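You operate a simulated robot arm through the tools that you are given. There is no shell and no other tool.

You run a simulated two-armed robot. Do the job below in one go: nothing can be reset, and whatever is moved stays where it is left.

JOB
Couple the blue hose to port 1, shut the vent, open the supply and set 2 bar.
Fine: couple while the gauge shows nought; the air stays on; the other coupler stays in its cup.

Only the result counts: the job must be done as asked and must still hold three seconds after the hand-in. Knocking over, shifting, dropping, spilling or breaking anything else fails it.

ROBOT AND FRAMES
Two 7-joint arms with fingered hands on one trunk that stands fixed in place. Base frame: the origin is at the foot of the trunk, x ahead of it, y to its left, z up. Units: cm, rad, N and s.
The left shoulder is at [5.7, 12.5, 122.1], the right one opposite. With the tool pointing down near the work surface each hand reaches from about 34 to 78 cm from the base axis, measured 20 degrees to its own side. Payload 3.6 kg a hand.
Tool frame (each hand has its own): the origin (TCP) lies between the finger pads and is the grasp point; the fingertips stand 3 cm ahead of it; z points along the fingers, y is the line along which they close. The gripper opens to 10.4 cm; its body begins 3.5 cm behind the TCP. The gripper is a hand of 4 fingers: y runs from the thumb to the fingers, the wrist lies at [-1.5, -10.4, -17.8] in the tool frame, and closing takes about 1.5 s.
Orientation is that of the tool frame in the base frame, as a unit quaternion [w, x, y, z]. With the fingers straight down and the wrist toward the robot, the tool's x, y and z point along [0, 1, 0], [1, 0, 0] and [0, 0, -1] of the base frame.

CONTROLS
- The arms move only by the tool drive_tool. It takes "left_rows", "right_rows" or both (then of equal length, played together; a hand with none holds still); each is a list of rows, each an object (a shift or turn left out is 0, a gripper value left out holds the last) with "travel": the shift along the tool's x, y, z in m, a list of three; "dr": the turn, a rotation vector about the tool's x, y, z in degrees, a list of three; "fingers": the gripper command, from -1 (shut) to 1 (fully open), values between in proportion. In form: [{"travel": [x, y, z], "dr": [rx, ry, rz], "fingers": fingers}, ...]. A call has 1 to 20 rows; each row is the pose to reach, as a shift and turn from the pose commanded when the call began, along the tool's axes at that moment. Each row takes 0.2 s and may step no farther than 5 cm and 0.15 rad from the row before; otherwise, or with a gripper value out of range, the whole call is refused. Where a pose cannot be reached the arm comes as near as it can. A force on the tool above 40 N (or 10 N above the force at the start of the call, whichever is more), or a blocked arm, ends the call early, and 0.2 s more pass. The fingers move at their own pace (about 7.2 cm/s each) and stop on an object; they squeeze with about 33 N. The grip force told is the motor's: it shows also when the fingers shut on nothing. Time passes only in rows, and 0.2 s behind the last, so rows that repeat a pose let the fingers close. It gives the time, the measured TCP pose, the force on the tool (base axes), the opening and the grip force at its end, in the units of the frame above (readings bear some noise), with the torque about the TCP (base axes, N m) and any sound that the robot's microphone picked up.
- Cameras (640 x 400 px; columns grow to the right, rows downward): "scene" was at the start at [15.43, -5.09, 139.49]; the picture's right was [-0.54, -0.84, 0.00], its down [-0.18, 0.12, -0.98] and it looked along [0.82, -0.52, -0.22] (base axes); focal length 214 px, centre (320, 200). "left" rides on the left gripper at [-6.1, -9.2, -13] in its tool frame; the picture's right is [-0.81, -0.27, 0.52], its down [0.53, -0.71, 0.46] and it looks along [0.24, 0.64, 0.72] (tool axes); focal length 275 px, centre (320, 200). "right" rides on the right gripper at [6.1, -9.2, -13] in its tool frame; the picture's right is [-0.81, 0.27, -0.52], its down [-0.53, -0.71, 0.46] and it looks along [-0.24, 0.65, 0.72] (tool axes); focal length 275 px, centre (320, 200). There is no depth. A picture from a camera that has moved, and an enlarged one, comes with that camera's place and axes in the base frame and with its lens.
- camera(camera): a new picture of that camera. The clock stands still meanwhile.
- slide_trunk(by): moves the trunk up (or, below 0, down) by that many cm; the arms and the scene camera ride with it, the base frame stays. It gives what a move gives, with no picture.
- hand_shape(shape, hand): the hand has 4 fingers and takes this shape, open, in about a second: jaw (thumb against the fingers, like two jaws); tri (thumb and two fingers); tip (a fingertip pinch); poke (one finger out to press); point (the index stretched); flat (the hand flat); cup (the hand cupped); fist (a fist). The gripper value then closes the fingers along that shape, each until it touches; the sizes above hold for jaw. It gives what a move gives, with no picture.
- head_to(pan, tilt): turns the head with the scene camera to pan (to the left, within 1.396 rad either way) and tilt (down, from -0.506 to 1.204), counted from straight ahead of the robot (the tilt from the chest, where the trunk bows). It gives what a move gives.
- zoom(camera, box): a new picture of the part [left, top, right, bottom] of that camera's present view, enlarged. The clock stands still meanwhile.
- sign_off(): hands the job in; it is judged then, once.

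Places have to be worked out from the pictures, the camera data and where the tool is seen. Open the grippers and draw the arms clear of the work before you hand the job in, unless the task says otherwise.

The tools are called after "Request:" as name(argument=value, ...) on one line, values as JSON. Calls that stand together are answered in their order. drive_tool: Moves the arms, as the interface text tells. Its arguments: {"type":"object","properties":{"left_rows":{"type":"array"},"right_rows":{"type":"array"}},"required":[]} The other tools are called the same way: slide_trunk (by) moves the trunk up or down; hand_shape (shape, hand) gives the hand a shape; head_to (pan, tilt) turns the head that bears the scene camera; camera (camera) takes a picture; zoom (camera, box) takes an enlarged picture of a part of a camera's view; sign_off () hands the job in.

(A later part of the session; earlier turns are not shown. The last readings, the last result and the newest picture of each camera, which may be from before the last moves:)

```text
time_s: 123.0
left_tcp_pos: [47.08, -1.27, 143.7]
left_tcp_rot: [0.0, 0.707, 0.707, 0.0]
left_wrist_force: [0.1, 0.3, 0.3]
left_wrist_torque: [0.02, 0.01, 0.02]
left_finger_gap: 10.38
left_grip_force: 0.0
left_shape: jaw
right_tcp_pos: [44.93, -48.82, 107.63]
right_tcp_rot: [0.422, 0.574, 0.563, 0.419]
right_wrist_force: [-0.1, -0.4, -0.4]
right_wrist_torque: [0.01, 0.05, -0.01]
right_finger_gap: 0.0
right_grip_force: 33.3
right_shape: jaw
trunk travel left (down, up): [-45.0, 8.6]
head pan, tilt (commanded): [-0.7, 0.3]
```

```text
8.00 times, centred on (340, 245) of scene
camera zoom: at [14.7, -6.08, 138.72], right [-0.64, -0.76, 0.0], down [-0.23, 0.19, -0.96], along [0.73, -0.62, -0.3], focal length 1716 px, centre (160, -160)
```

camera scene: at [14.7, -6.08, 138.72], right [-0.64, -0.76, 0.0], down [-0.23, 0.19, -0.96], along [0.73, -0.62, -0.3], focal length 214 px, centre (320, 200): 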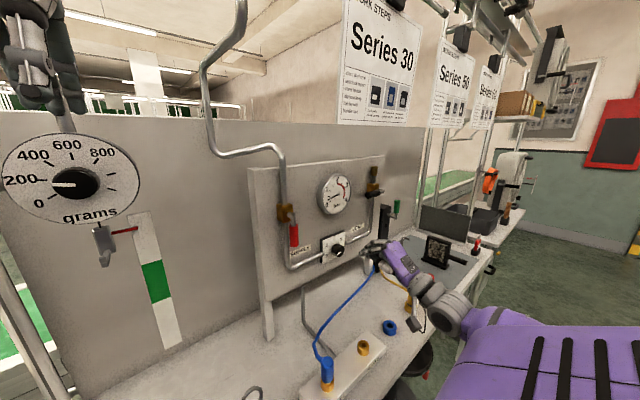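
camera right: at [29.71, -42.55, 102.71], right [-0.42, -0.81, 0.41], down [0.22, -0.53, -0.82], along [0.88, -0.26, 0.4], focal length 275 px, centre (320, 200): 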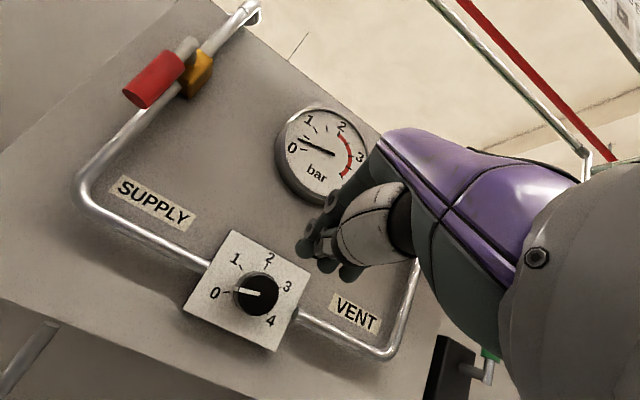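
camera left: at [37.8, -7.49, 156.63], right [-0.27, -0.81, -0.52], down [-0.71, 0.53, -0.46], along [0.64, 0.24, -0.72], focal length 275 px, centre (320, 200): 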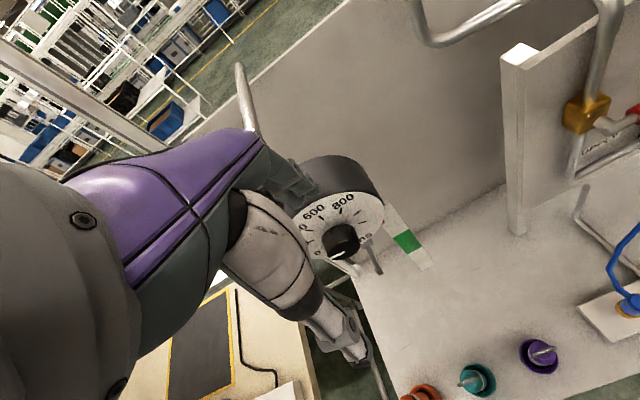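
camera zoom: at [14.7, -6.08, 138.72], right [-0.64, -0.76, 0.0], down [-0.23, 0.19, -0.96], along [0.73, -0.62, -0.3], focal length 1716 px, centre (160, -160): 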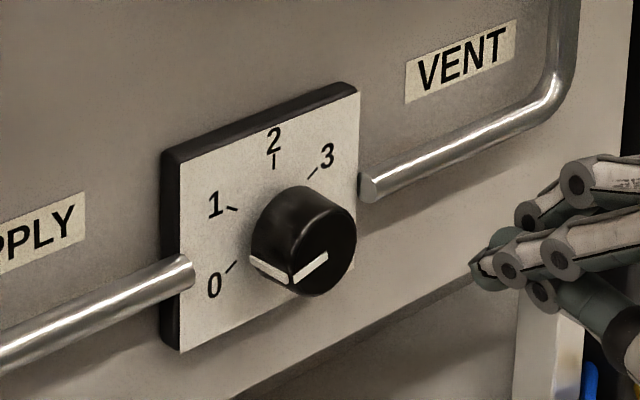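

The estimates agree on a knob axis near (57, -49.7, 103). I level the hand fully, open the fingers to straddle the 4 cm knob, and line up in front of it.

Request:
drive_tool(right_rows=[{"travel": [-0.003, -0.014, 0.006], "dr": [-6, 0, 0], "fingers": 0.35}, {"travel": [-0.006, -0.028, 0.013], "dr": [-12, 0, 0], "fingers": 0.35}, {"travel": [-0.008, -0.041, 0.02], "dr": [-17, 0, 0], "fingers": 0.35}, {"travel": [-0.008, -0.041, 0.02], "dr": [-17, 0, 0], "fingers": 0.35}, {"travel": [-0.008, -0.041, 0.02], "dr": [-17, 0, 0], "fingers": 0.35}, {"travel": [-0.008, -0.041, 0.02], "dr": [-17, 0, 0], "fingers": 0.35}])

Request:
camera(camera="right")

Request:
zoom(camera="scene", box=[300, 200, 420, 300])

```text
time_s: 124.5
left_tcp_pos: [47.02, -1.37, 143.55]
left_tcp_rot: [0.0, 0.707, 0.707, 0.0]
left_wrist_force: [0.2, -0.2, -0.2]
left_wrist_torque: [-0.01, 0.0, 0.03]
left_finger_gap: 10.37
left_grip_force: 0.2
left_shape: jaw
right_tcp_pos: [45.58, -49.6, 103.18]
right_tcp_rot: [0.501, 0.507, 0.496, 0.497]
right_wrist_force: [-0.3, -0.4, 0.3]
right_wrist_torque: [-0.02, 0.0, -0.01]
right_finger_gap: 6.99
right_grip_force: 0.0
right_shape: jaw
trunk travel left (down, up): [-45.0, 8.6]
head pan, tilt (commanded): [-0.7, 0.3]
```

```text
taken
camera right: at [32.52, -43.28, 94.02], right [-0.53, -0.8, 0.27], down [0.45, -0.54, -0.72], along [0.72, -0.26, 0.64], focal length 275 px, centre (320, 200)
```

right: 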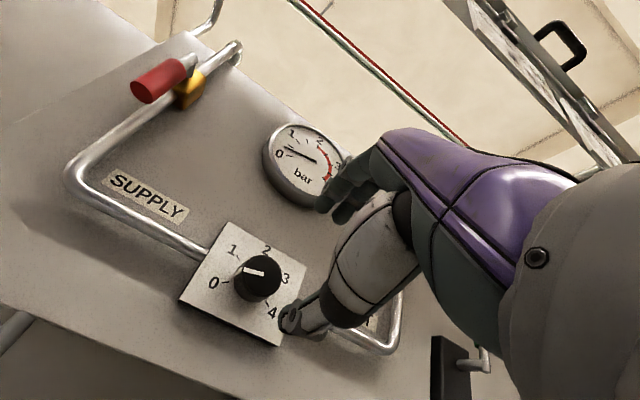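

```text
4.00 times, centred on (360, 250) of scene
camera zoom: at [14.7, -6.09, 138.72], right [-0.64, -0.76, 0.0], down [-0.23, 0.19, -0.96], along [0.73, -0.62, -0.3], focal length 858 px, centre (160, 0)
```

zoom: 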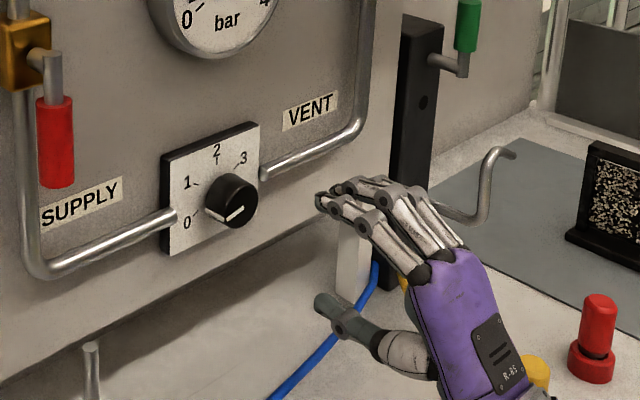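

The hand is level and pointing at the panel. I zoom on the knob to measure its offset from the hand axis.

Request:
zoom(camera="right", box=[200, 220, 320, 340])

```text
3.33 times, centred on (260, 280) of right
camera zoom: at [32.52, -43.28, 94.02], right [-0.53, -0.8, 0.27], down [0.45, -0.54, -0.72], along [0.72, -0.26, 0.64], focal length 918 px, centre (520, -67)
```

zoom: 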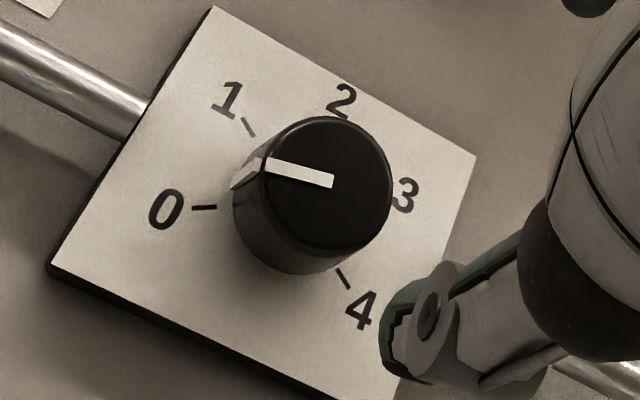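

The knob's axis is about (+0.7, +0.6) cm from the hand axis, with its front face near x 56, 3.5 cm across and about 2.5 cm deep. I correct that and move forward until the fingers straddle it.

Request:
drive_tool(right_rows=[{"travel": [0.0074, 0.006, 0.0]}, {"travel": [0.0074, 0.006, 0.025]}, {"travel": [0.0074, 0.006, 0.05]}, {"travel": [0.0074, 0.006, 0.07]}, {"travel": [0.0074, 0.006, 0.07]}])

Request:
camera(camera="right")

Request:
zoom(camera="scene", box=[300, 200, 420, 300])

```text
time_s: 125.7
left_tcp_pos: [47.03, -1.38, 143.65]
left_tcp_rot: [0.0, 0.707, 0.707, 0.0]
left_wrist_force: [-0.5, -0.6, -0.5]
left_wrist_torque: [0.02, 0.02, 0.01]
left_finger_gap: 10.36
left_grip_force: 0.2
left_shape: jaw
right_tcp_pos: [52.54, -49.21, 103.71]
right_tcp_rot: [0.501, 0.506, 0.496, 0.497]
right_wrist_force: [0.4, -0.2, 0.5]
right_wrist_torque: [0.06, 0.05, 0.0]
right_finger_gap: 6.99
right_grip_force: 0.0
right_shape: jaw
trunk travel left (down, up): [-45.0, 8.6]
head pan, tilt (commanded): [-0.7, 0.3]
```

```text
taken
camera right: at [39.4, -42.76, 94.63], right [-0.53, -0.8, 0.27], down [0.45, -0.54, -0.72], along [0.72, -0.26, 0.64], focal length 275 px, centre (320, 200)
```

right: 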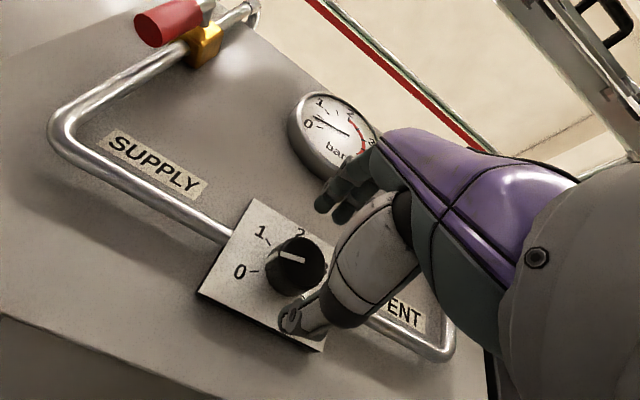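

```text
4.00 times, centred on (360, 250) of scene
camera zoom: at [14.67, -6.1, 138.72], right [-0.64, -0.76, 0.0], down [-0.23, 0.19, -0.96], along [0.73, -0.62, -0.3], focal length 858 px, centre (160, 0)
```

zoom: 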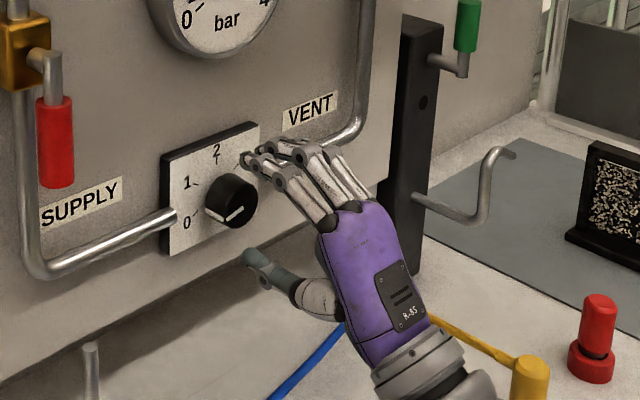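

The fingers are above and the thumb below the knob. I check the centring once more in close-up.

Request:
zoom(camera="right", box=[230, 200, 350, 320])

```text
3.33 times, centred on (290, 260) of right
camera zoom: at [39.4, -42.76, 94.63], right [-0.53, -0.8, 0.27], down [0.45, -0.54, -0.72], along [0.72, -0.26, 0.64], focal length 918 px, centre (420, 0)
```

zoom: 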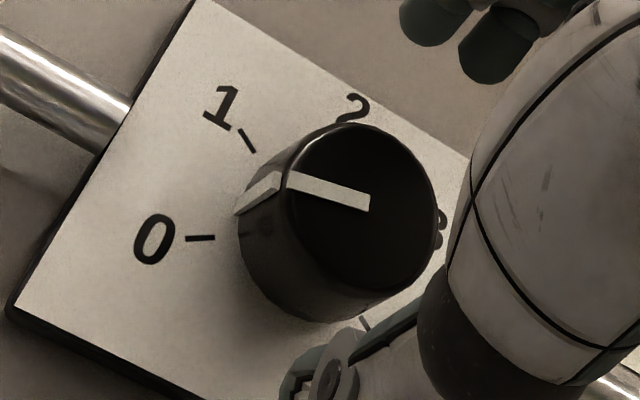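

The knob is centred to within a millimetre. I move in 2.4 cm so the fingertips reach around it, still clear of the plate, and close the grip gently.

Request:
drive_tool(right_rows=[{"travel": [0.0005, 0, 0.008]}, {"travel": [0.0005, 0, 0.016]}, {"travel": [0.0005, 0, 0.023]}, {"travel": [0.0005, 0, 0.023]}, {"travel": [0.0005, 0, 0.023], "fingers": -0.2}, {"travel": [0.0005, 0, 0.023], "fingers": -0.6}, {"travel": [0.0005, 0, 0.023], "fingers": -1}, {"travel": [0.0005, 0, 0.023], "fingers": -1}, {"travel": [0.0005, 0, 0.023], "fingers": -1}, {"travel": [0.0005, 0, 0.023], "fingers": -1}])

Request:
camera(camera="right")

Request:
zoom(camera="scene", box=[300, 160, 420, 280])

```text
time_s: 127.8
left_tcp_pos: [47.2, -1.4, 143.56]
left_tcp_rot: [0.001, 0.707, 0.707, 0.0]
left_wrist_force: [-0.7, 0.0, 0.4]
left_wrist_torque: [-0.03, 0.0, 0.01]
left_finger_gap: 10.36
left_grip_force: 0.1
left_shape: jaw
right_tcp_pos: [54.95, -49.15, 103.55]
right_tcp_rot: [0.5, 0.507, 0.497, 0.496]
right_wrist_force: [0.2, 0.1, -5.3]
right_wrist_torque: [0.0, 0.07, 0.01]
right_finger_gap: 3.05
right_grip_force: 32.9
right_shape: jaw
trunk travel left (down, up): [-45.0, 8.6]
head pan, tilt (commanded): [-0.7, 0.3]
```

```text
taken
camera right: at [41.75, -42.86, 94.43], right [-0.53, -0.8, 0.27], down [0.44, -0.53, -0.72], along [0.73, -0.26, 0.64], focal length 275 px, centre (320, 200)
```

right: 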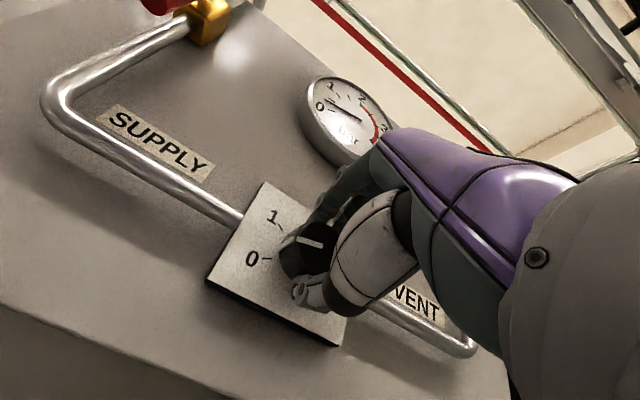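

```text
3.33 times, centred on (360, 220) of scene
camera zoom: at [14.76, -6.13, 138.71], right [-0.64, -0.76, 0.0], down [-0.23, 0.19, -0.96], along [0.73, -0.62, -0.3], focal length 715 px, centre (187, 133)
```

zoom: 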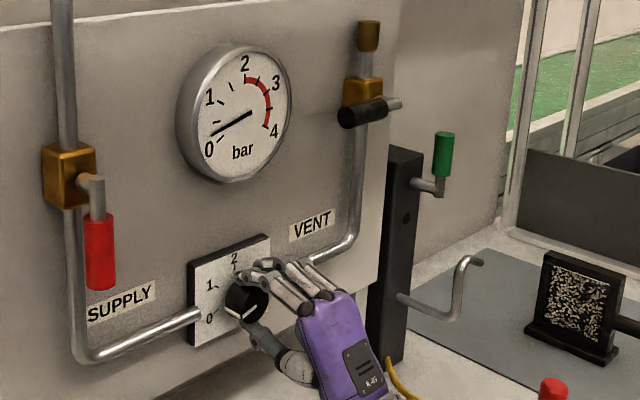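

Gripped at a 3.05 cm gap. I turn the knob clockwise 40° first, watching the gauge.

Request:
drive_tool(right_rows=[{"dr": [0, 0, 7]}, {"dr": [0, 0, 14]}, {"dr": [0, 0, 21]}, {"dr": [0, 0, 28]}, {"dr": [0, 0, 35]}, {"dr": [0, 0, 40]}, {"dr": [0, 0, 40]}])

Request:
camera(camera="right")

Request:
zoom(camera="scene", box=[300, 160, 420, 280])

```text
time_s: 129.4
left_tcp_pos: [47.09, -1.29, 143.45]
left_tcp_rot: [-0.001, 0.707, 0.707, 0.001]
left_wrist_force: [0.5, -0.4, -0.3]
left_wrist_torque: [0.02, -0.01, -0.01]
left_finger_gap: 10.4
left_grip_force: 0.1
left_shape: jaw
right_tcp_pos: [54.84, -49.07, 103.68]
right_tcp_rot: [0.3, 0.646, 0.293, 0.638]
right_wrist_force: [-3.3, 2.8, -9.0]
right_wrist_torque: [0.03, 0.19, 0.09]
right_finger_gap: 3.03
right_grip_force: 32.7
right_shape: jaw
trunk travel left (down, up): [-45.0, 8.6]
head pan, tilt (commanded): [-0.7, 0.3]
```

```text
taken
camera right: at [41.9, -38.27, 100.65], right [-0.53, -0.79, -0.31], down [0.45, 0.05, -0.89], along [0.72, -0.61, 0.33], focal length 275 px, centre (320, 200)
```

right: 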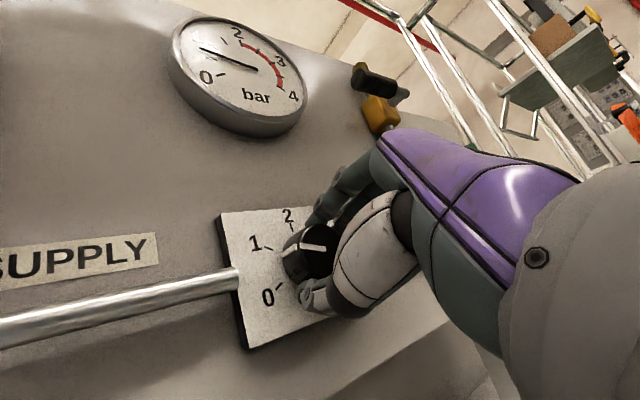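

```text
3.33 times, centred on (360, 220) of scene
camera zoom: at [14.73, -6.12, 138.71], right [-0.64, -0.76, 0.0], down [-0.23, 0.19, -0.96], along [0.73, -0.62, -0.3], focal length 715 px, centre (187, 133)
```

zoom: 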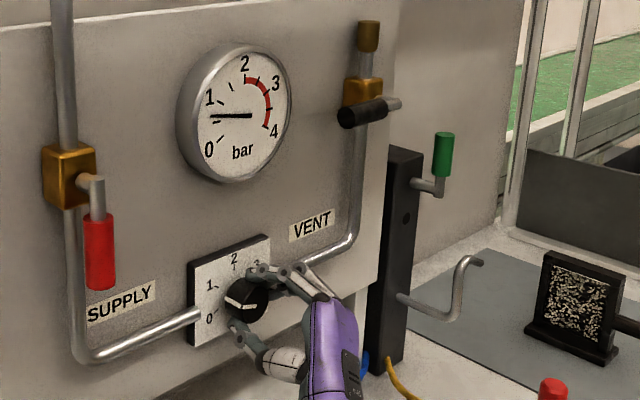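

The pressure follows the knob and builds without any hiss. I turn a further 35°.

Request:
drive_tool(right_rows=[{"dr": [0, 0, 7]}, {"dr": [0, 0, 14]}, {"dr": [0, 0, 21]}, {"dr": [0, 0, 28]}, {"dr": [0, 0, 35]}, {"dr": [0, 0, 35]}, {"dr": [0, 0, 35]}])

Request:
camera(camera="right")

Request:
zoom(camera="scene", box=[300, 160, 420, 280])

```text
time_s: 131.1
left_tcp_pos: [47.09, -1.37, 143.59]
left_tcp_rot: [0.0, 0.707, 0.707, 0.0]
left_wrist_force: [0.4, -0.1, 0.8]
left_wrist_torque: [0.01, -0.02, -0.02]
left_finger_gap: 10.39
left_grip_force: 0.0
left_shape: jaw
right_tcp_pos: [55.0, -49.04, 103.59]
right_tcp_rot: [0.094, 0.703, 0.086, 0.7]
right_wrist_force: [-0.9, 2.9, -2.7]
right_wrist_torque: [0.01, 0.07, 0.03]
right_finger_gap: 3.03
right_grip_force: 33.3
right_shape: jaw
trunk travel left (down, up): [-45.0, 8.6]
head pan, tilt (commanded): [-0.7, 0.3]
```

```text
taken
camera right: at [41.94, -38.46, 107.27], right [-0.53, -0.46, -0.71], down [0.46, 0.55, -0.7], along [0.71, -0.7, -0.08], focal length 275 px, centre (320, 200)
```

right: 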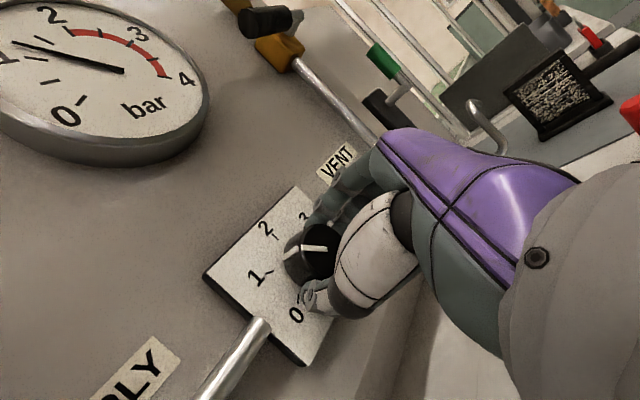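

```text
3.33 times, centred on (360, 220) of scene
camera zoom: at [14.71, -6.08, 138.72], right [-0.64, -0.76, 0.0], down [-0.23, 0.19, -0.96], along [0.73, -0.62, -0.3], focal length 715 px, centre (187, 133)
```

zoom: 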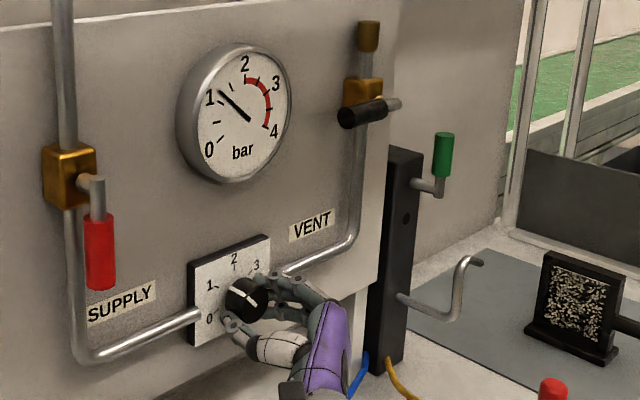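

The gauge is above 1 bar. I zoom in for exact readings before the next turn.

Request:
zoom(camera="scene", box=[312, 168, 352, 208])

Request:
zoom(camera="right", box=[200, 180, 360, 340])

```text
10.00 times, centred on (332, 188) of scene
camera zoom: at [14.71, -6.08, 138.72], right [-0.64, -0.76, 0.0], down [-0.23, 0.19, -0.96], along [0.73, -0.62, -0.3], focal length 2145 px, centre (200, 320)
```

zoom: 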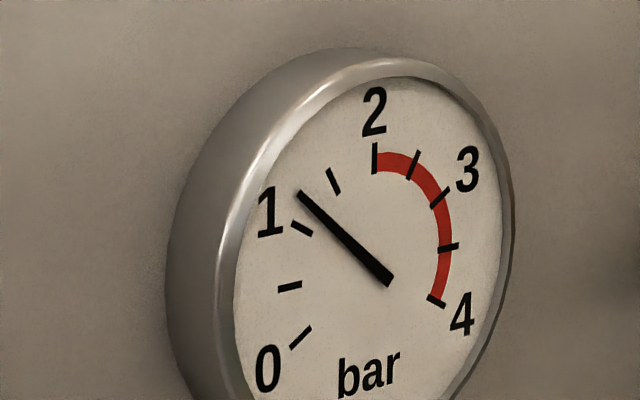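

```text
2.50 times, centred on (280, 260) of right
camera zoom: at [41.94, -38.46, 107.27], right [-0.53, -0.46, -0.71], down [0.46, 0.55, -0.7], along [0.71, -0.7, -0.08], focal length 688 px, centre (420, 50)
```

zoom: 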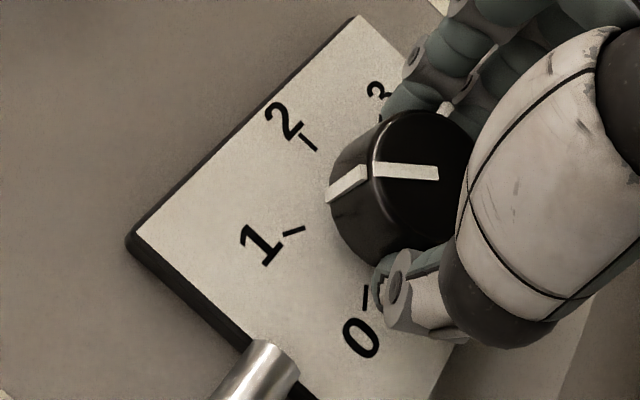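

The gauge reads about 1.23 while the pointer is near 1.4, so the pressure may lag. I hold still for two seconds and read again.

Request:
drive_tool(right_rows=[{"dr": [0, 0, 0]}, {"dr": [0, 0, 0]}, {"dr": [0, 0, 0]}, {"dr": [0, 0, 0]}, {"dr": [0, 0, 0]}, {"dr": [0, 0, 0]}, {"dr": [0, 0, 0]}, {"dr": [0, 0, 0]}, {"dr": [0, 0, 0]}, {"dr": [0, 0, 0]}])

Request:
zoom(camera="scene", box=[312, 168, 352, 208])

Request:
zoom(camera="right", box=[0, 0, 210, 150])

```text
time_s: 133.2
left_tcp_pos: [46.97, -1.38, 143.54]
left_tcp_rot: [0.0, 0.707, 0.707, 0.0]
left_wrist_force: [-0.7, 0.1, 0.0]
left_wrist_torque: [0.0, 0.04, 0.03]
left_finger_gap: 10.37
left_grip_force: 0.1
left_shape: jaw
right_tcp_pos: [54.96, -49.13, 103.63]
right_tcp_rot: [0.095, 0.704, 0.086, 0.699]
right_wrist_force: [-1.4, 1.6, -2.3]
right_wrist_torque: [0.02, 0.08, 0.07]
right_finger_gap: 3.04
right_grip_force: 32.9
right_shape: jaw
trunk travel left (down, up): [-45.0, 8.6]
head pan, tilt (commanded): [-0.7, 0.3]
```

```text
10.00 times, centred on (332, 188) of scene
camera zoom: at [14.7, -6.09, 138.72], right [-0.64, -0.76, 0.0], down [-0.23, 0.19, -0.96], along [0.73, -0.62, -0.3], focal length 2145 px, centre (200, 320)
```

zoom: 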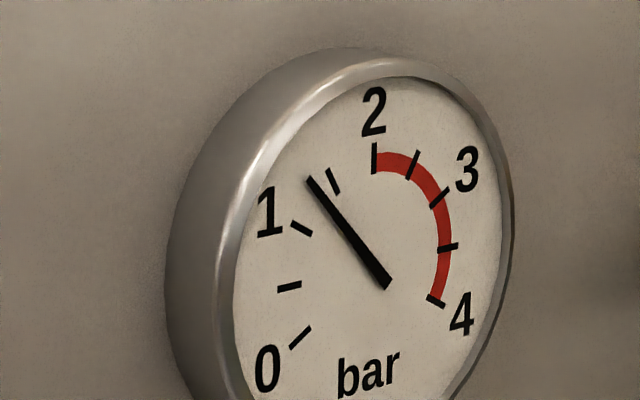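

```text
2.67 times, centred on (105, 75) of right
camera zoom: at [41.94, -38.46, 107.25], right [-0.53, -0.46, -0.71], down [0.46, 0.55, -0.7], along [0.71, -0.69, -0.08], focal length 734 px, centre (893, 533)
```

zoom: 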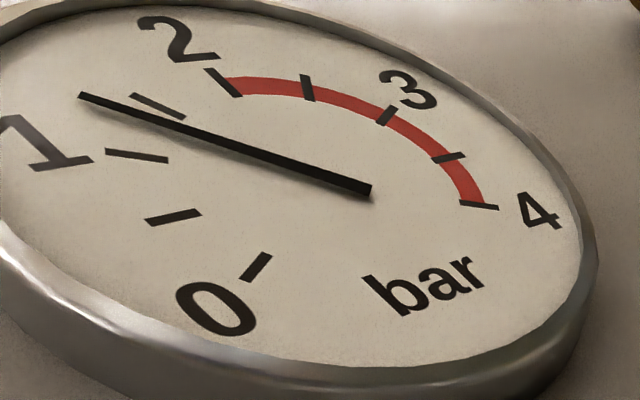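

With time the gauge settles near 1.38, matching the pointer, so the seal holds. I turn 28° more and wait for it to settle.

Request:
drive_tool(right_rows=[{"dr": [0, 0, 6]}, {"dr": [0, 0, 12]}, {"dr": [0, 0, 18]}, {"dr": [0, 0, 24]}, {"dr": [0, 0, 28]}, {"dr": [0, 0, 28]}, {"dr": [0, 0, 28]}, {"dr": [0, 0, 28]}, {"dr": [0, 0, 28]}, {"dr": [0, 0, 28]}, {"dr": [0, 0, 28]}, {"dr": [0, 0, 28]}, {"dr": [0, 0, 28]}, {"dr": [0, 0, 28]}, {"dr": [0, 0, 28]}])

Request:
zoom(camera="scene", box=[312, 168, 352, 208])

Request:
zoom(camera="scene", box=[300, 160, 420, 280])

```text
time_s: 136.4
left_tcp_pos: [47.11, -1.35, 143.54]
left_tcp_rot: [0.001, 0.707, 0.707, 0.001]
left_wrist_force: [0.5, -0.4, -0.4]
left_wrist_torque: [-0.03, 0.01, -0.01]
left_finger_gap: 10.37
left_grip_force: 0.1
left_shape: jaw
right_tcp_pos: [54.92, -49.03, 103.68]
right_tcp_rot: [-0.077, 0.703, -0.087, 0.701]
right_wrist_force: [-0.7, -0.1, -2.2]
right_wrist_torque: [0.0, 0.05, -0.03]
right_finger_gap: 3.03
right_grip_force: 33.0
right_shape: jaw
trunk travel left (down, up): [-45.0, 8.6]
head pan, tilt (commanded): [-0.7, 0.3]
```

```text
10.00 times, centred on (332, 188) of scene
camera zoom: at [14.71, -6.12, 138.71], right [-0.64, -0.76, 0.0], down [-0.23, 0.19, -0.96], along [0.73, -0.62, -0.3], focal length 2145 px, centre (200, 320)
```

zoom: 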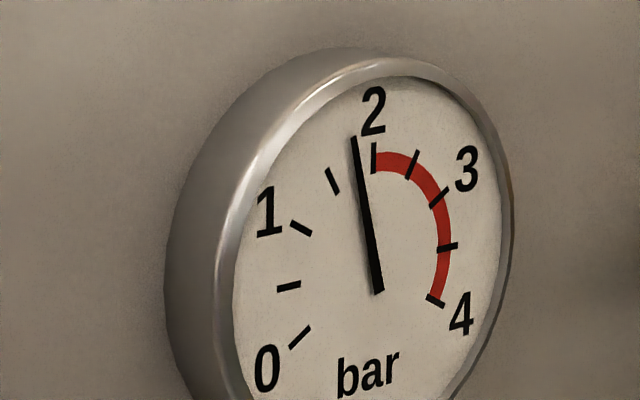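

```text
3.33 times, centred on (360, 220) of scene
camera zoom: at [14.71, -6.12, 138.71], right [-0.64, -0.76, 0.0], down [-0.23, 0.19, -0.96], along [0.73, -0.62, -0.3], focal length 715 px, centre (187, 133)
```

zoom: 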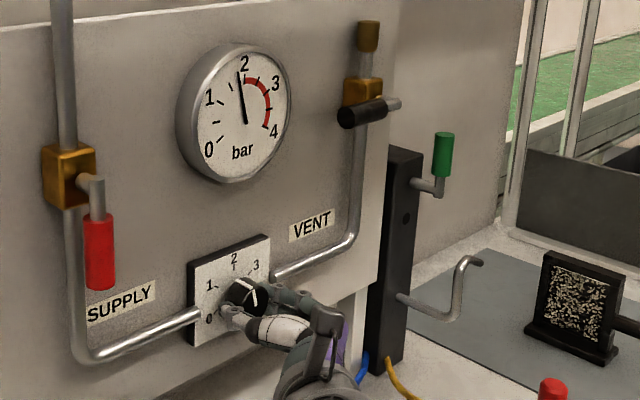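

The gauge now reads about 1.84. I turn about 9° more and let it settle.

Request:
drive_tool(right_rows=[{"dr": [0, 0, 3]}, {"dr": [0, 0, 6]}, {"dr": [0, 0, 9]}, {"dr": [0, 0, 9]}, {"dr": [0, 0, 9]}, {"dr": [0, 0, 9]}, {"dr": [0, 0, 9]}, {"dr": [0, 0, 9]}, {"dr": [0, 0, 9]}, {"dr": [0, 0, 9]}, {"dr": [0, 0, 9]}, {"dr": [0, 0, 9]}, {"dr": [0, 0, 9]}, {"dr": [0, 0, 9]}])

Request:
zoom(camera="scene", box=[312, 168, 352, 208])

Request:
zoom(camera="scene", box=[320, 225, 360, 265])

```text
time_s: 139.4
left_tcp_pos: [46.77, -1.58, 143.55]
left_tcp_rot: [-0.001, 0.707, 0.707, 0.001]
left_wrist_force: [0.0, -0.2, 1.2]
left_wrist_torque: [0.0, -0.01, 0.01]
left_finger_gap: 10.38
left_grip_force: 0.0
left_shape: jaw
right_tcp_pos: [55.16, -48.3, 103.73]
right_tcp_rot: [-0.11, 0.691, -0.137, 0.701]
right_wrist_force: [-27.0, -13.4, -10.9]
right_wrist_torque: [0.04, 0.49, -0.82]
right_finger_gap: 3.32
right_grip_force: 32.9
right_shape: jaw
right hand out of reach, approached as far as the arm can: row 2, 3, 4, 5, 6, 7, 8, 9, 10, 11, 12, 13, 14
trunk travel left (down, up): [-45.0, 8.6]
head pan, tilt (commanded): [-0.7, 0.3]
```

```text
10.00 times, centred on (332, 188) of scene
camera zoom: at [14.4, -6.37, 138.73], right [-0.64, -0.76, 0.0], down [-0.22, 0.19, -0.96], along [0.73, -0.61, -0.3], focal length 2145 px, centre (200, 320)
```

zoom: 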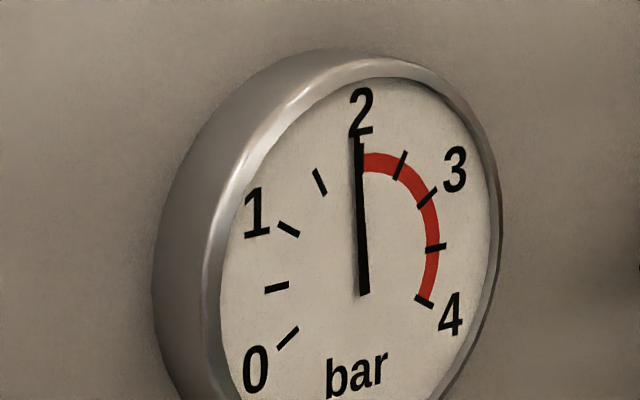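

```text
10.00 times, centred on (340, 245) of scene
camera zoom: at [14.4, -6.37, 138.73], right [-0.64, -0.76, 0.0], down [-0.22, 0.19, -0.96], along [0.73, -0.61, -0.3], focal length 2145 px, centre (120, -250)
```

zoom: 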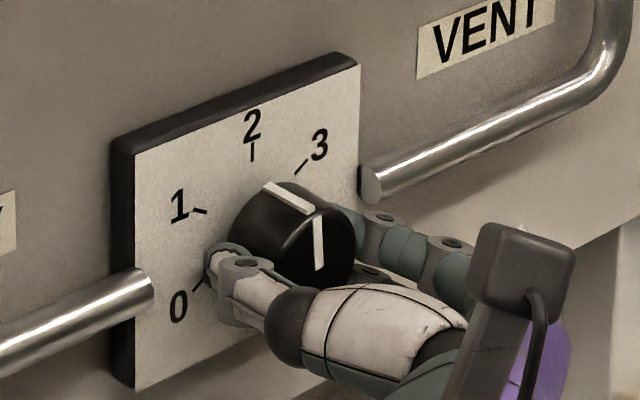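

The gauge needle is practically on 2. The arm is at the end of its roll, so I open the fingers carefully and see where the needle stays.

Request:
drive_tool(right_rows=[{"fingers": -0.3}, {"fingers": -0.2}, {"fingers": 0.0}, {"fingers": 0.3}, {"fingers": 0.3}, {"fingers": 0.3}, {"fingers": 0.3}])

Request:
zoom(camera="scene", box=[312, 168, 352, 208])

Request:
zoom(camera="scene", box=[320, 225, 360, 265])

```text
time_s: 141.1
left_tcp_pos: [46.92, -1.31, 143.73]
left_tcp_rot: [0.0, 0.707, 0.707, 0.0]
left_wrist_force: [0.2, 0.0, 0.0]
left_wrist_torque: [-0.01, -0.03, -0.04]
left_finger_gap: 10.36
left_grip_force: 0.1
left_shape: jaw
right_tcp_pos: [55.82, -47.58, 103.84]
right_tcp_rot: [-0.117, 0.692, -0.13, 0.701]
right_wrist_force: [-3.7, 0.6, 0.0]
right_wrist_torque: [-0.04, 0.08, -0.1]
right_finger_gap: 6.73
right_grip_force: 0.1
right_shape: jaw
trunk travel left (down, up): [-45.0, 8.6]
head pan, tilt (commanded): [-0.7, 0.3]
```

```text
10.00 times, centred on (332, 188) of scene
camera zoom: at [14.66, -6.12, 138.72], right [-0.64, -0.76, 0.0], down [-0.23, 0.19, -0.96], along [0.73, -0.62, -0.3], focal length 2145 px, centre (200, 320)
```

zoom: 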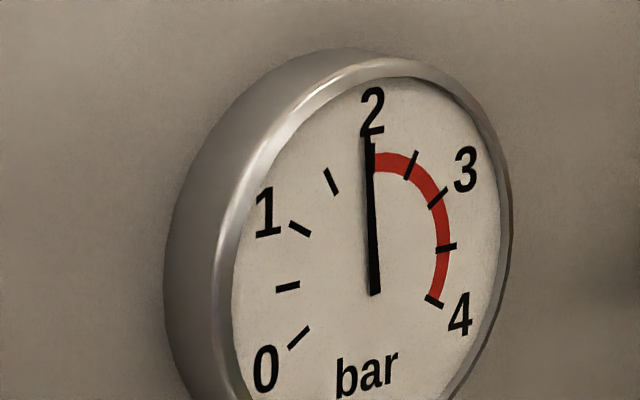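

```text
10.00 times, centred on (340, 245) of scene
camera zoom: at [14.66, -6.12, 138.72], right [-0.64, -0.76, 0.0], down [-0.23, 0.19, -0.96], along [0.73, -0.62, -0.3], focal length 2145 px, centre (120, -250)
```

zoom: 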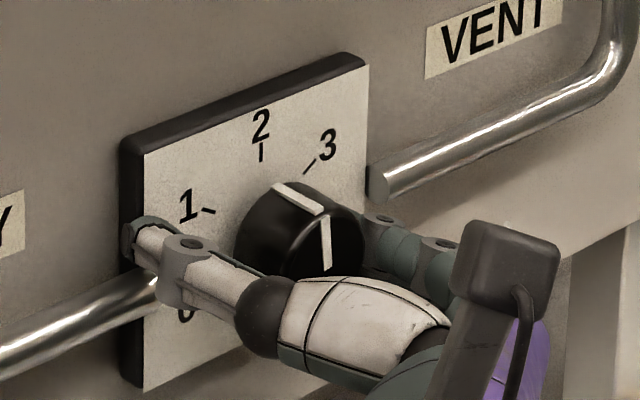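

The needle holds at about 1.95 to 2. The hand has sprung slightly to the side, so I recentre it around the knob without touching, draw straight back, and read again.

Request:
drive_tool(right_rows=[{"travel": [0.002, 0.006, -0.004]}, {"travel": [0.004, 0.011, -0.008]}, {"travel": [0.004, 0.011, -0.02]}, {"travel": [0.004, 0.011, -0.04]}, {"travel": [0.004, 0.011, -0.06]}, {"travel": [0.004, 0.011, -0.08]}, {"travel": [0.004, 0.011, -0.08]}])

Request:
zoom(camera="scene", box=[312, 168, 352, 208])

Request:
zoom(camera="scene", box=[310, 215, 370, 275])

```text
time_s: 142.7
left_tcp_pos: [47.12, -1.25, 143.66]
left_tcp_rot: [-0.001, 0.707, 0.707, 0.0]
left_wrist_force: [0.3, 0.9, -0.2]
left_wrist_torque: [0.0, 0.0, 0.02]
left_finger_gap: 10.42
left_grip_force: 0.1
left_shape: jaw
right_tcp_pos: [47.62, -48.78, 103.67]
right_tcp_rot: [-0.132, 0.693, -0.14, 0.695]
right_wrist_force: [0.4, -0.2, -0.6]
right_wrist_torque: [0.01, -0.03, -0.03]
right_finger_gap: 6.75
right_grip_force: 0.1
right_shape: jaw
right hand out of reach, approached as far as the arm can: row 1, 2, 3, 4, 5, 6
trunk travel left (down, up): [-45.0, 8.6]
head pan, tilt (commanded): [-0.7, 0.3]
```

```text
10.00 times, centred on (332, 188) of scene
camera zoom: at [14.77, -6.08, 138.71], right [-0.64, -0.76, 0.0], down [-0.23, 0.19, -0.96], along [0.73, -0.62, -0.3], focal length 2145 px, centre (200, 320)
```

zoom: 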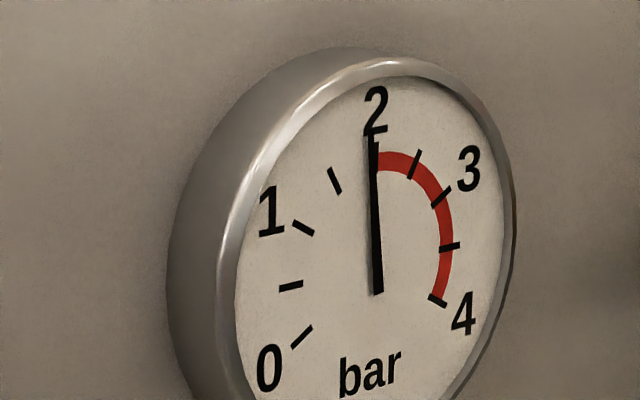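

```text
6.67 times, centred on (340, 245) of scene
camera zoom: at [14.77, -6.08, 138.71], right [-0.64, -0.76, 0.0], down [-0.23, 0.19, -0.96], along [0.73, -0.62, -0.3], focal length 1430 px, centre (187, -100)
```

zoom: 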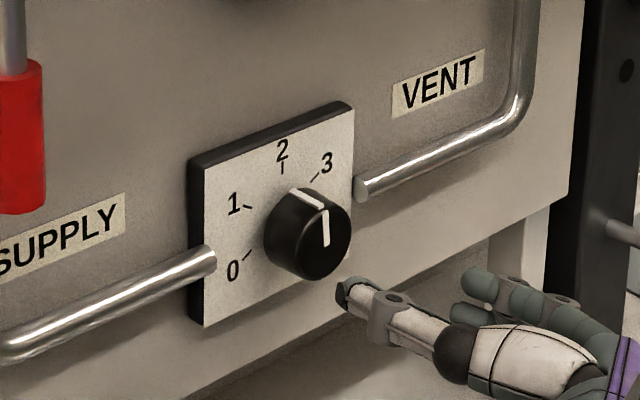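

The hand is clear of the knob and the needle stands at about 1.98 bar. I check the coupler, ports and cups before withdrawing the arm.

Request:
head_to(pan=-0.7, tilt=0.6)

Request:
camera(camera="scene")

Request:
zoom(camera="scene", box=[290, 180, 450, 300])

```text
time_s: 143.4
left_tcp_pos: [46.99, -1.32, 143.65]
left_tcp_rot: [0.0, 0.707, 0.707, 0.0]
left_wrist_force: [0.4, 0.2, 0.2]
left_wrist_torque: [0.02, 0.01, 0.0]
left_finger_gap: 10.38
left_grip_force: 0.0
left_shape: jaw
right_tcp_pos: [47.51, -48.74, 103.72]
right_tcp_rot: [-0.132, 0.693, -0.139, 0.695]
right_wrist_force: [-0.5, 0.9, 0.5]
right_wrist_torque: [0.0, 0.0, -0.04]
right_finger_gap: 6.73
right_grip_force: 0.2
right_shape: jaw
trunk travel left (down, up): [-45.0, 8.6]
head pan, tilt (commanded): [-0.7, 0.6]
```

```text
taken
camera scene: at [14.31, -5.78, 135.98], right [-0.64, -0.76, 0.0], down [-0.43, 0.36, -0.83], along [0.63, -0.53, -0.56], focal length 214 px, centre (320, 200)
```

scene: 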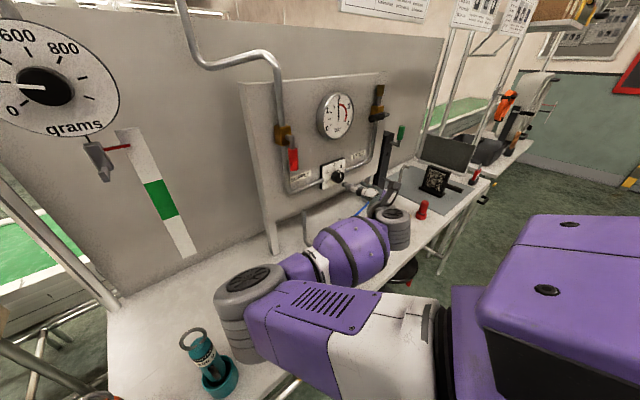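

```text
3.33 times, centred on (370, 240) of scene
camera zoom: at [14.31, -5.78, 135.98], right [-0.64, -0.76, 0.0], down [-0.43, 0.36, -0.83], along [0.63, -0.53, -0.56], focal length 715 px, centre (153, 67)
```

zoom: 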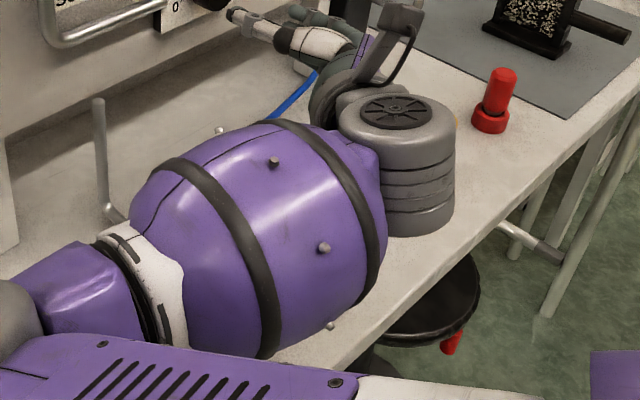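

The elbow hangs low on the left, near the purple and teal bottles and over port 1. I check with the left camera before moving anything.

Request:
camera(camera="left")

Request:
zoom(camera="scene", box=[150, 230, 330, 400])

```text
taken
camera left: at [37.83, -7.45, 156.62], right [-0.28, -0.81, -0.52], down [-0.71, 0.53, -0.46], along [0.64, 0.24, -0.72], focal length 275 px, centre (320, 200)
```

left: 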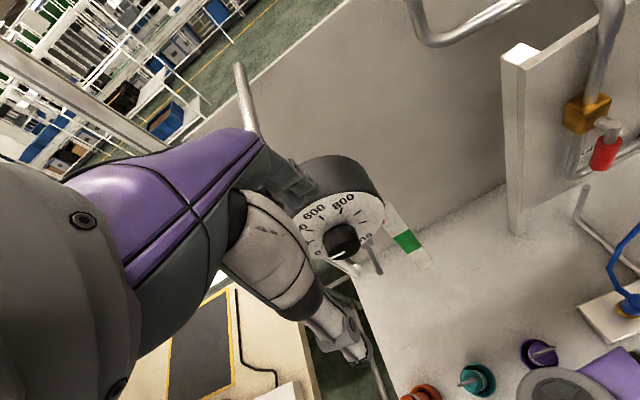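

```text
2.35 times, centred on (240, 315) of scene
camera zoom: at [14.31, -5.78, 135.98], right [-0.64, -0.76, 0.0], down [-0.43, 0.36, -0.83], along [0.63, -0.53, -0.56], focal length 505 px, centre (508, -71)
```

zoom: 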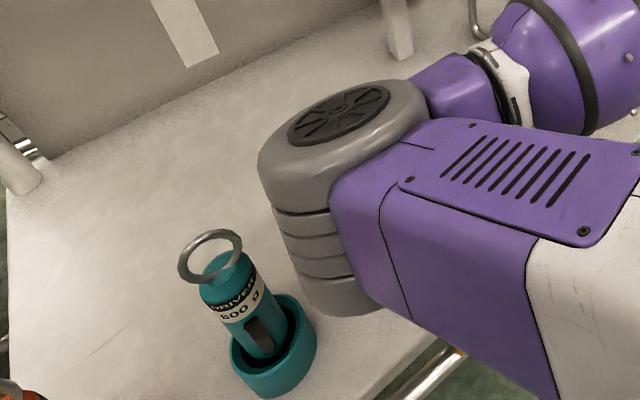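

The bottles and their cups are undisturbed and the blue coupler is still in port 1. I roll the hand back the way it came, in stages, to swing the elbow back out to the right.

Request:
drive_tool(right_rows=[{"dr": [0, 0, -6]}, {"dr": [0, 0, -12]}, {"dr": [0, 0, -18]}, {"dr": [0, 0, -24]}, {"dr": [0, 0, -30]}, {"dr": [0, 0, -36]}, {"dr": [0, 0, -36]}])

Request:
camera(camera="scene")

Request:
camera(camera="left")

```text
time_s: 145.1
left_tcp_pos: [46.98, -1.27, 143.58]
left_tcp_rot: [0.0, 0.707, 0.707, 0.0]
left_wrist_force: [0.1, 1.3, 0.0]
left_wrist_torque: [-0.01, 0.02, -0.03]
left_finger_gap: 10.38
left_grip_force: 0.1
left_shape: jaw
right_tcp_pos: [47.74, -48.78, 103.77]
right_tcp_rot: [0.089, 0.704, 0.081, 0.7]
right_wrist_force: [-0.8, 0.7, 0.0]
right_wrist_torque: [-0.02, -0.03, 0.02]
right_finger_gap: 6.77
right_grip_force: 0.0
right_shape: jaw
trunk travel left (down, up): [-45.0, 8.6]
head pan, tilt (commanded): [-0.7, 0.6]
```

```text
taken
camera scene: at [14.36, -5.75, 135.97], right [-0.64, -0.76, 0.0], down [-0.43, 0.36, -0.83], along [0.63, -0.53, -0.56], focal length 214 px, centre (320, 200)
```

scene: 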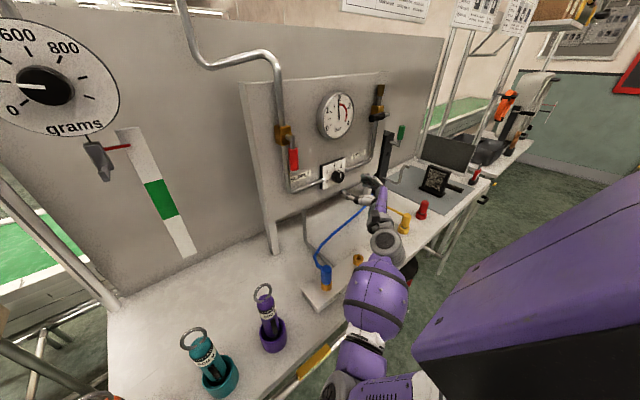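

```text
taken
camera left: at [37.89, -7.42, 156.61], right [-0.28, -0.81, -0.52], down [-0.71, 0.53, -0.46], along [0.64, 0.24, -0.72], focal length 275 px, centre (320, 200)
```

left: 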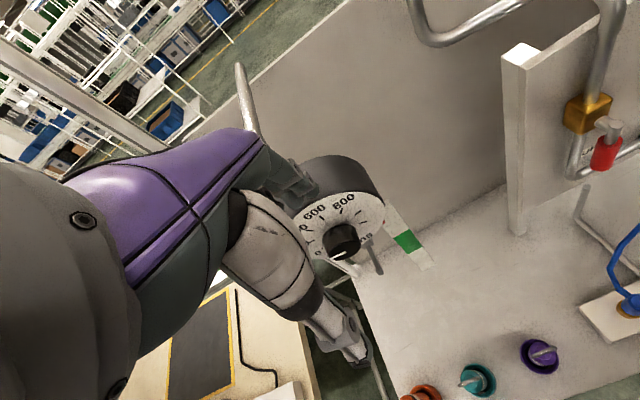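

The elbow is back in front and all bottles stand untouched. I zoom in to check the coupler, the gauge and the forearm clearance.

Request:
zoom(camera="scene", box=[290, 220, 420, 330])

Request:
zoom(camera="scene", box=[310, 85, 360, 145])

```text
3.64 times, centred on (355, 275) of scene
camera zoom: at [14.36, -5.75, 135.97], right [-0.64, -0.76, 0.0], down [-0.43, 0.36, -0.83], along [0.63, -0.53, -0.56], focal length 780 px, centre (193, -73)
```

zoom: 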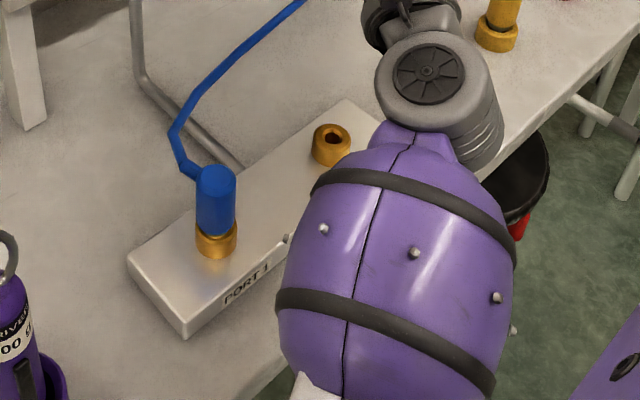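

```text
6.67 times, centred on (335, 115) of scene
camera zoom: at [14.36, -5.75, 135.97], right [-0.64, -0.76, 0.0], down [-0.43, 0.36, -0.83], along [0.63, -0.53, -0.56], focal length 1430 px, centre (220, 767)
```

zoom: 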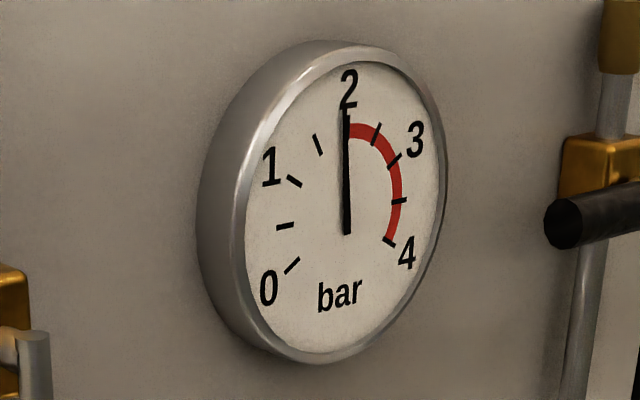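

The gauge sits right at 2 bar. I look closely at the coupler once more.

Request:
zoom(camera="scene", box=[308, 258, 345, 295])

```text
10.81 times, centred on (326, 276) of scene
camera zoom: at [14.36, -5.75, 135.97], right [-0.64, -0.76, 0.0], down [-0.43, 0.36, -0.83], along [0.63, -0.53, -0.56], focal length 2319 px, centre (250, -627)
```

zoom: 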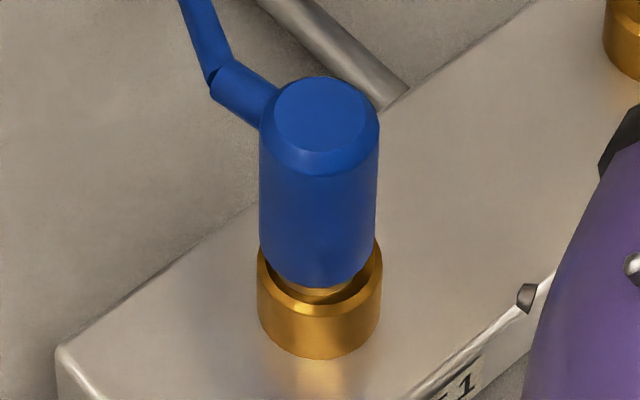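

The coupler stands straight and home, and its earlier pull-off resistance fits a latch. Now I withdraw. I roll the hand the rest of the way back to the level, wrist-low pose.

Request:
drive_tool(right_rows=[{"travel": [0, 0, -0.005], "dr": [0, 0, -7]}, {"travel": [0, 0, -0.01], "dr": [0, 0, -14]}, {"travel": [0, 0, -0.015], "dr": [0, 0, -21]}, {"travel": [0, 0, -0.02], "dr": [0, 0, -28]}, {"travel": [0, 0, -0.02], "dr": [0, 0, -35]}, {"travel": [0, 0, -0.02], "dr": [0, 0, -42]}, {"travel": [0, 0, -0.02], "dr": [0, 0, -49]}, {"travel": [0, 0, -0.02], "dr": [0, 0, -56]}, {"travel": [0, 0, -0.02], "dr": [0, 0, -63]}, {"travel": [0, 0, -0.02], "dr": [0, 0, -70]}, {"travel": [0, 0, -0.02], "dr": [0, 0, -76]}, {"travel": [0, 0, -0.02], "dr": [0, 0, -76]}])

Request:
camera(camera="scene")

```text
time_s: 147.7
left_tcp_pos: [47.11, -1.4, 143.56]
left_tcp_rot: [0.001, 0.707, 0.707, 0.0]
left_wrist_force: [0.3, 0.1, 1.0]
left_wrist_torque: [0.0, 0.01, -0.01]
left_finger_gap: 10.4
left_grip_force: 0.1
left_shape: jaw
right_tcp_pos: [45.75, -48.83, 103.7]
right_tcp_rot: [0.502, 0.505, 0.497, 0.496]
right_wrist_force: [-0.8, 0.0, -0.6]
right_wrist_torque: [0.0, -0.01, -0.01]
right_finger_gap: 6.74
right_grip_force: 0.1
right_shape: jaw
trunk travel left (down, up): [-45.0, 8.6]
head pan, tilt (commanded): [-0.7, 0.6]
```

```text
taken
camera scene: at [14.32, -5.77, 135.97], right [-0.64, -0.76, 0.0], down [-0.43, 0.36, -0.83], along [0.63, -0.53, -0.56], focal length 214 px, centre (320, 200)
```

scene: 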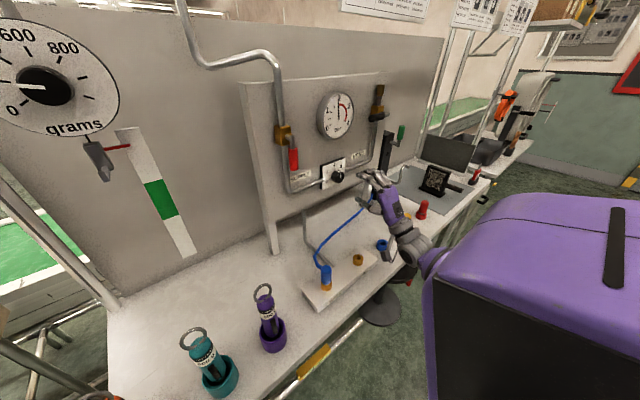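

The view is clear, and the bottles, cups and coupler are all in place. I pitch the hand back down and retreat along the path I used before, keeping below the hanging card.

Request:
drive_tool(right_rows=[{"travel": [0, 0.008, -0.004], "dr": [7.5, 0, 0]}, {"travel": [0, 0.016, -0.008], "dr": [15, 0, 0]}, {"travel": [0, 0.024, -0.01], "dr": [22.5, 0, 0]}, {"travel": [0, 0.032, -0.012], "dr": [30, 0, 0]}, {"travel": [0, 0.04, -0.014], "dr": [37.5, 0, 0]}, {"travel": [0, 0.045, -0.015], "dr": [45, 0, 0]}, {"travel": [0, 0.045, -0.015], "dr": [45, 0, 0]}])

Request:
camera(camera="scene")

```text
time_s: 149.2
left_tcp_pos: [46.99, -1.26, 143.76]
left_tcp_rot: [0.0, 0.708, 0.706, 0.001]
left_wrist_force: [-0.1, -0.6, 0.3]
left_wrist_torque: [-0.02, -0.02, 0.03]
left_finger_gap: 10.38
left_grip_force: 0.1
left_shape: jaw
right_tcp_pos: [44.31, -48.71, 108.44]
right_tcp_rot: [0.268, 0.659, 0.649, 0.269]
right_wrist_force: [0.4, 0.2, 0.6]
right_wrist_torque: [0.02, 0.02, 0.0]
right_finger_gap: 6.75
right_grip_force: 0.1
right_shape: jaw
trunk travel left (down, up): [-45.0, 8.6]
head pan, tilt (commanded): [-0.7, 0.6]
```

```text
taken
camera scene: at [14.32, -5.79, 135.97], right [-0.64, -0.76, 0.0], down [-0.43, 0.36, -0.83], along [0.63, -0.53, -0.56], focal length 214 px, centre (320, 200)
```

scene: 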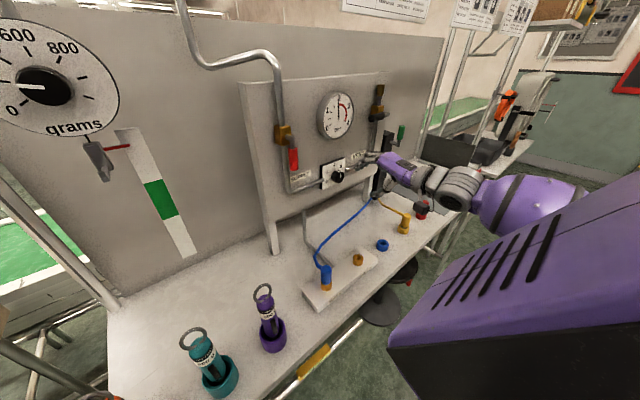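

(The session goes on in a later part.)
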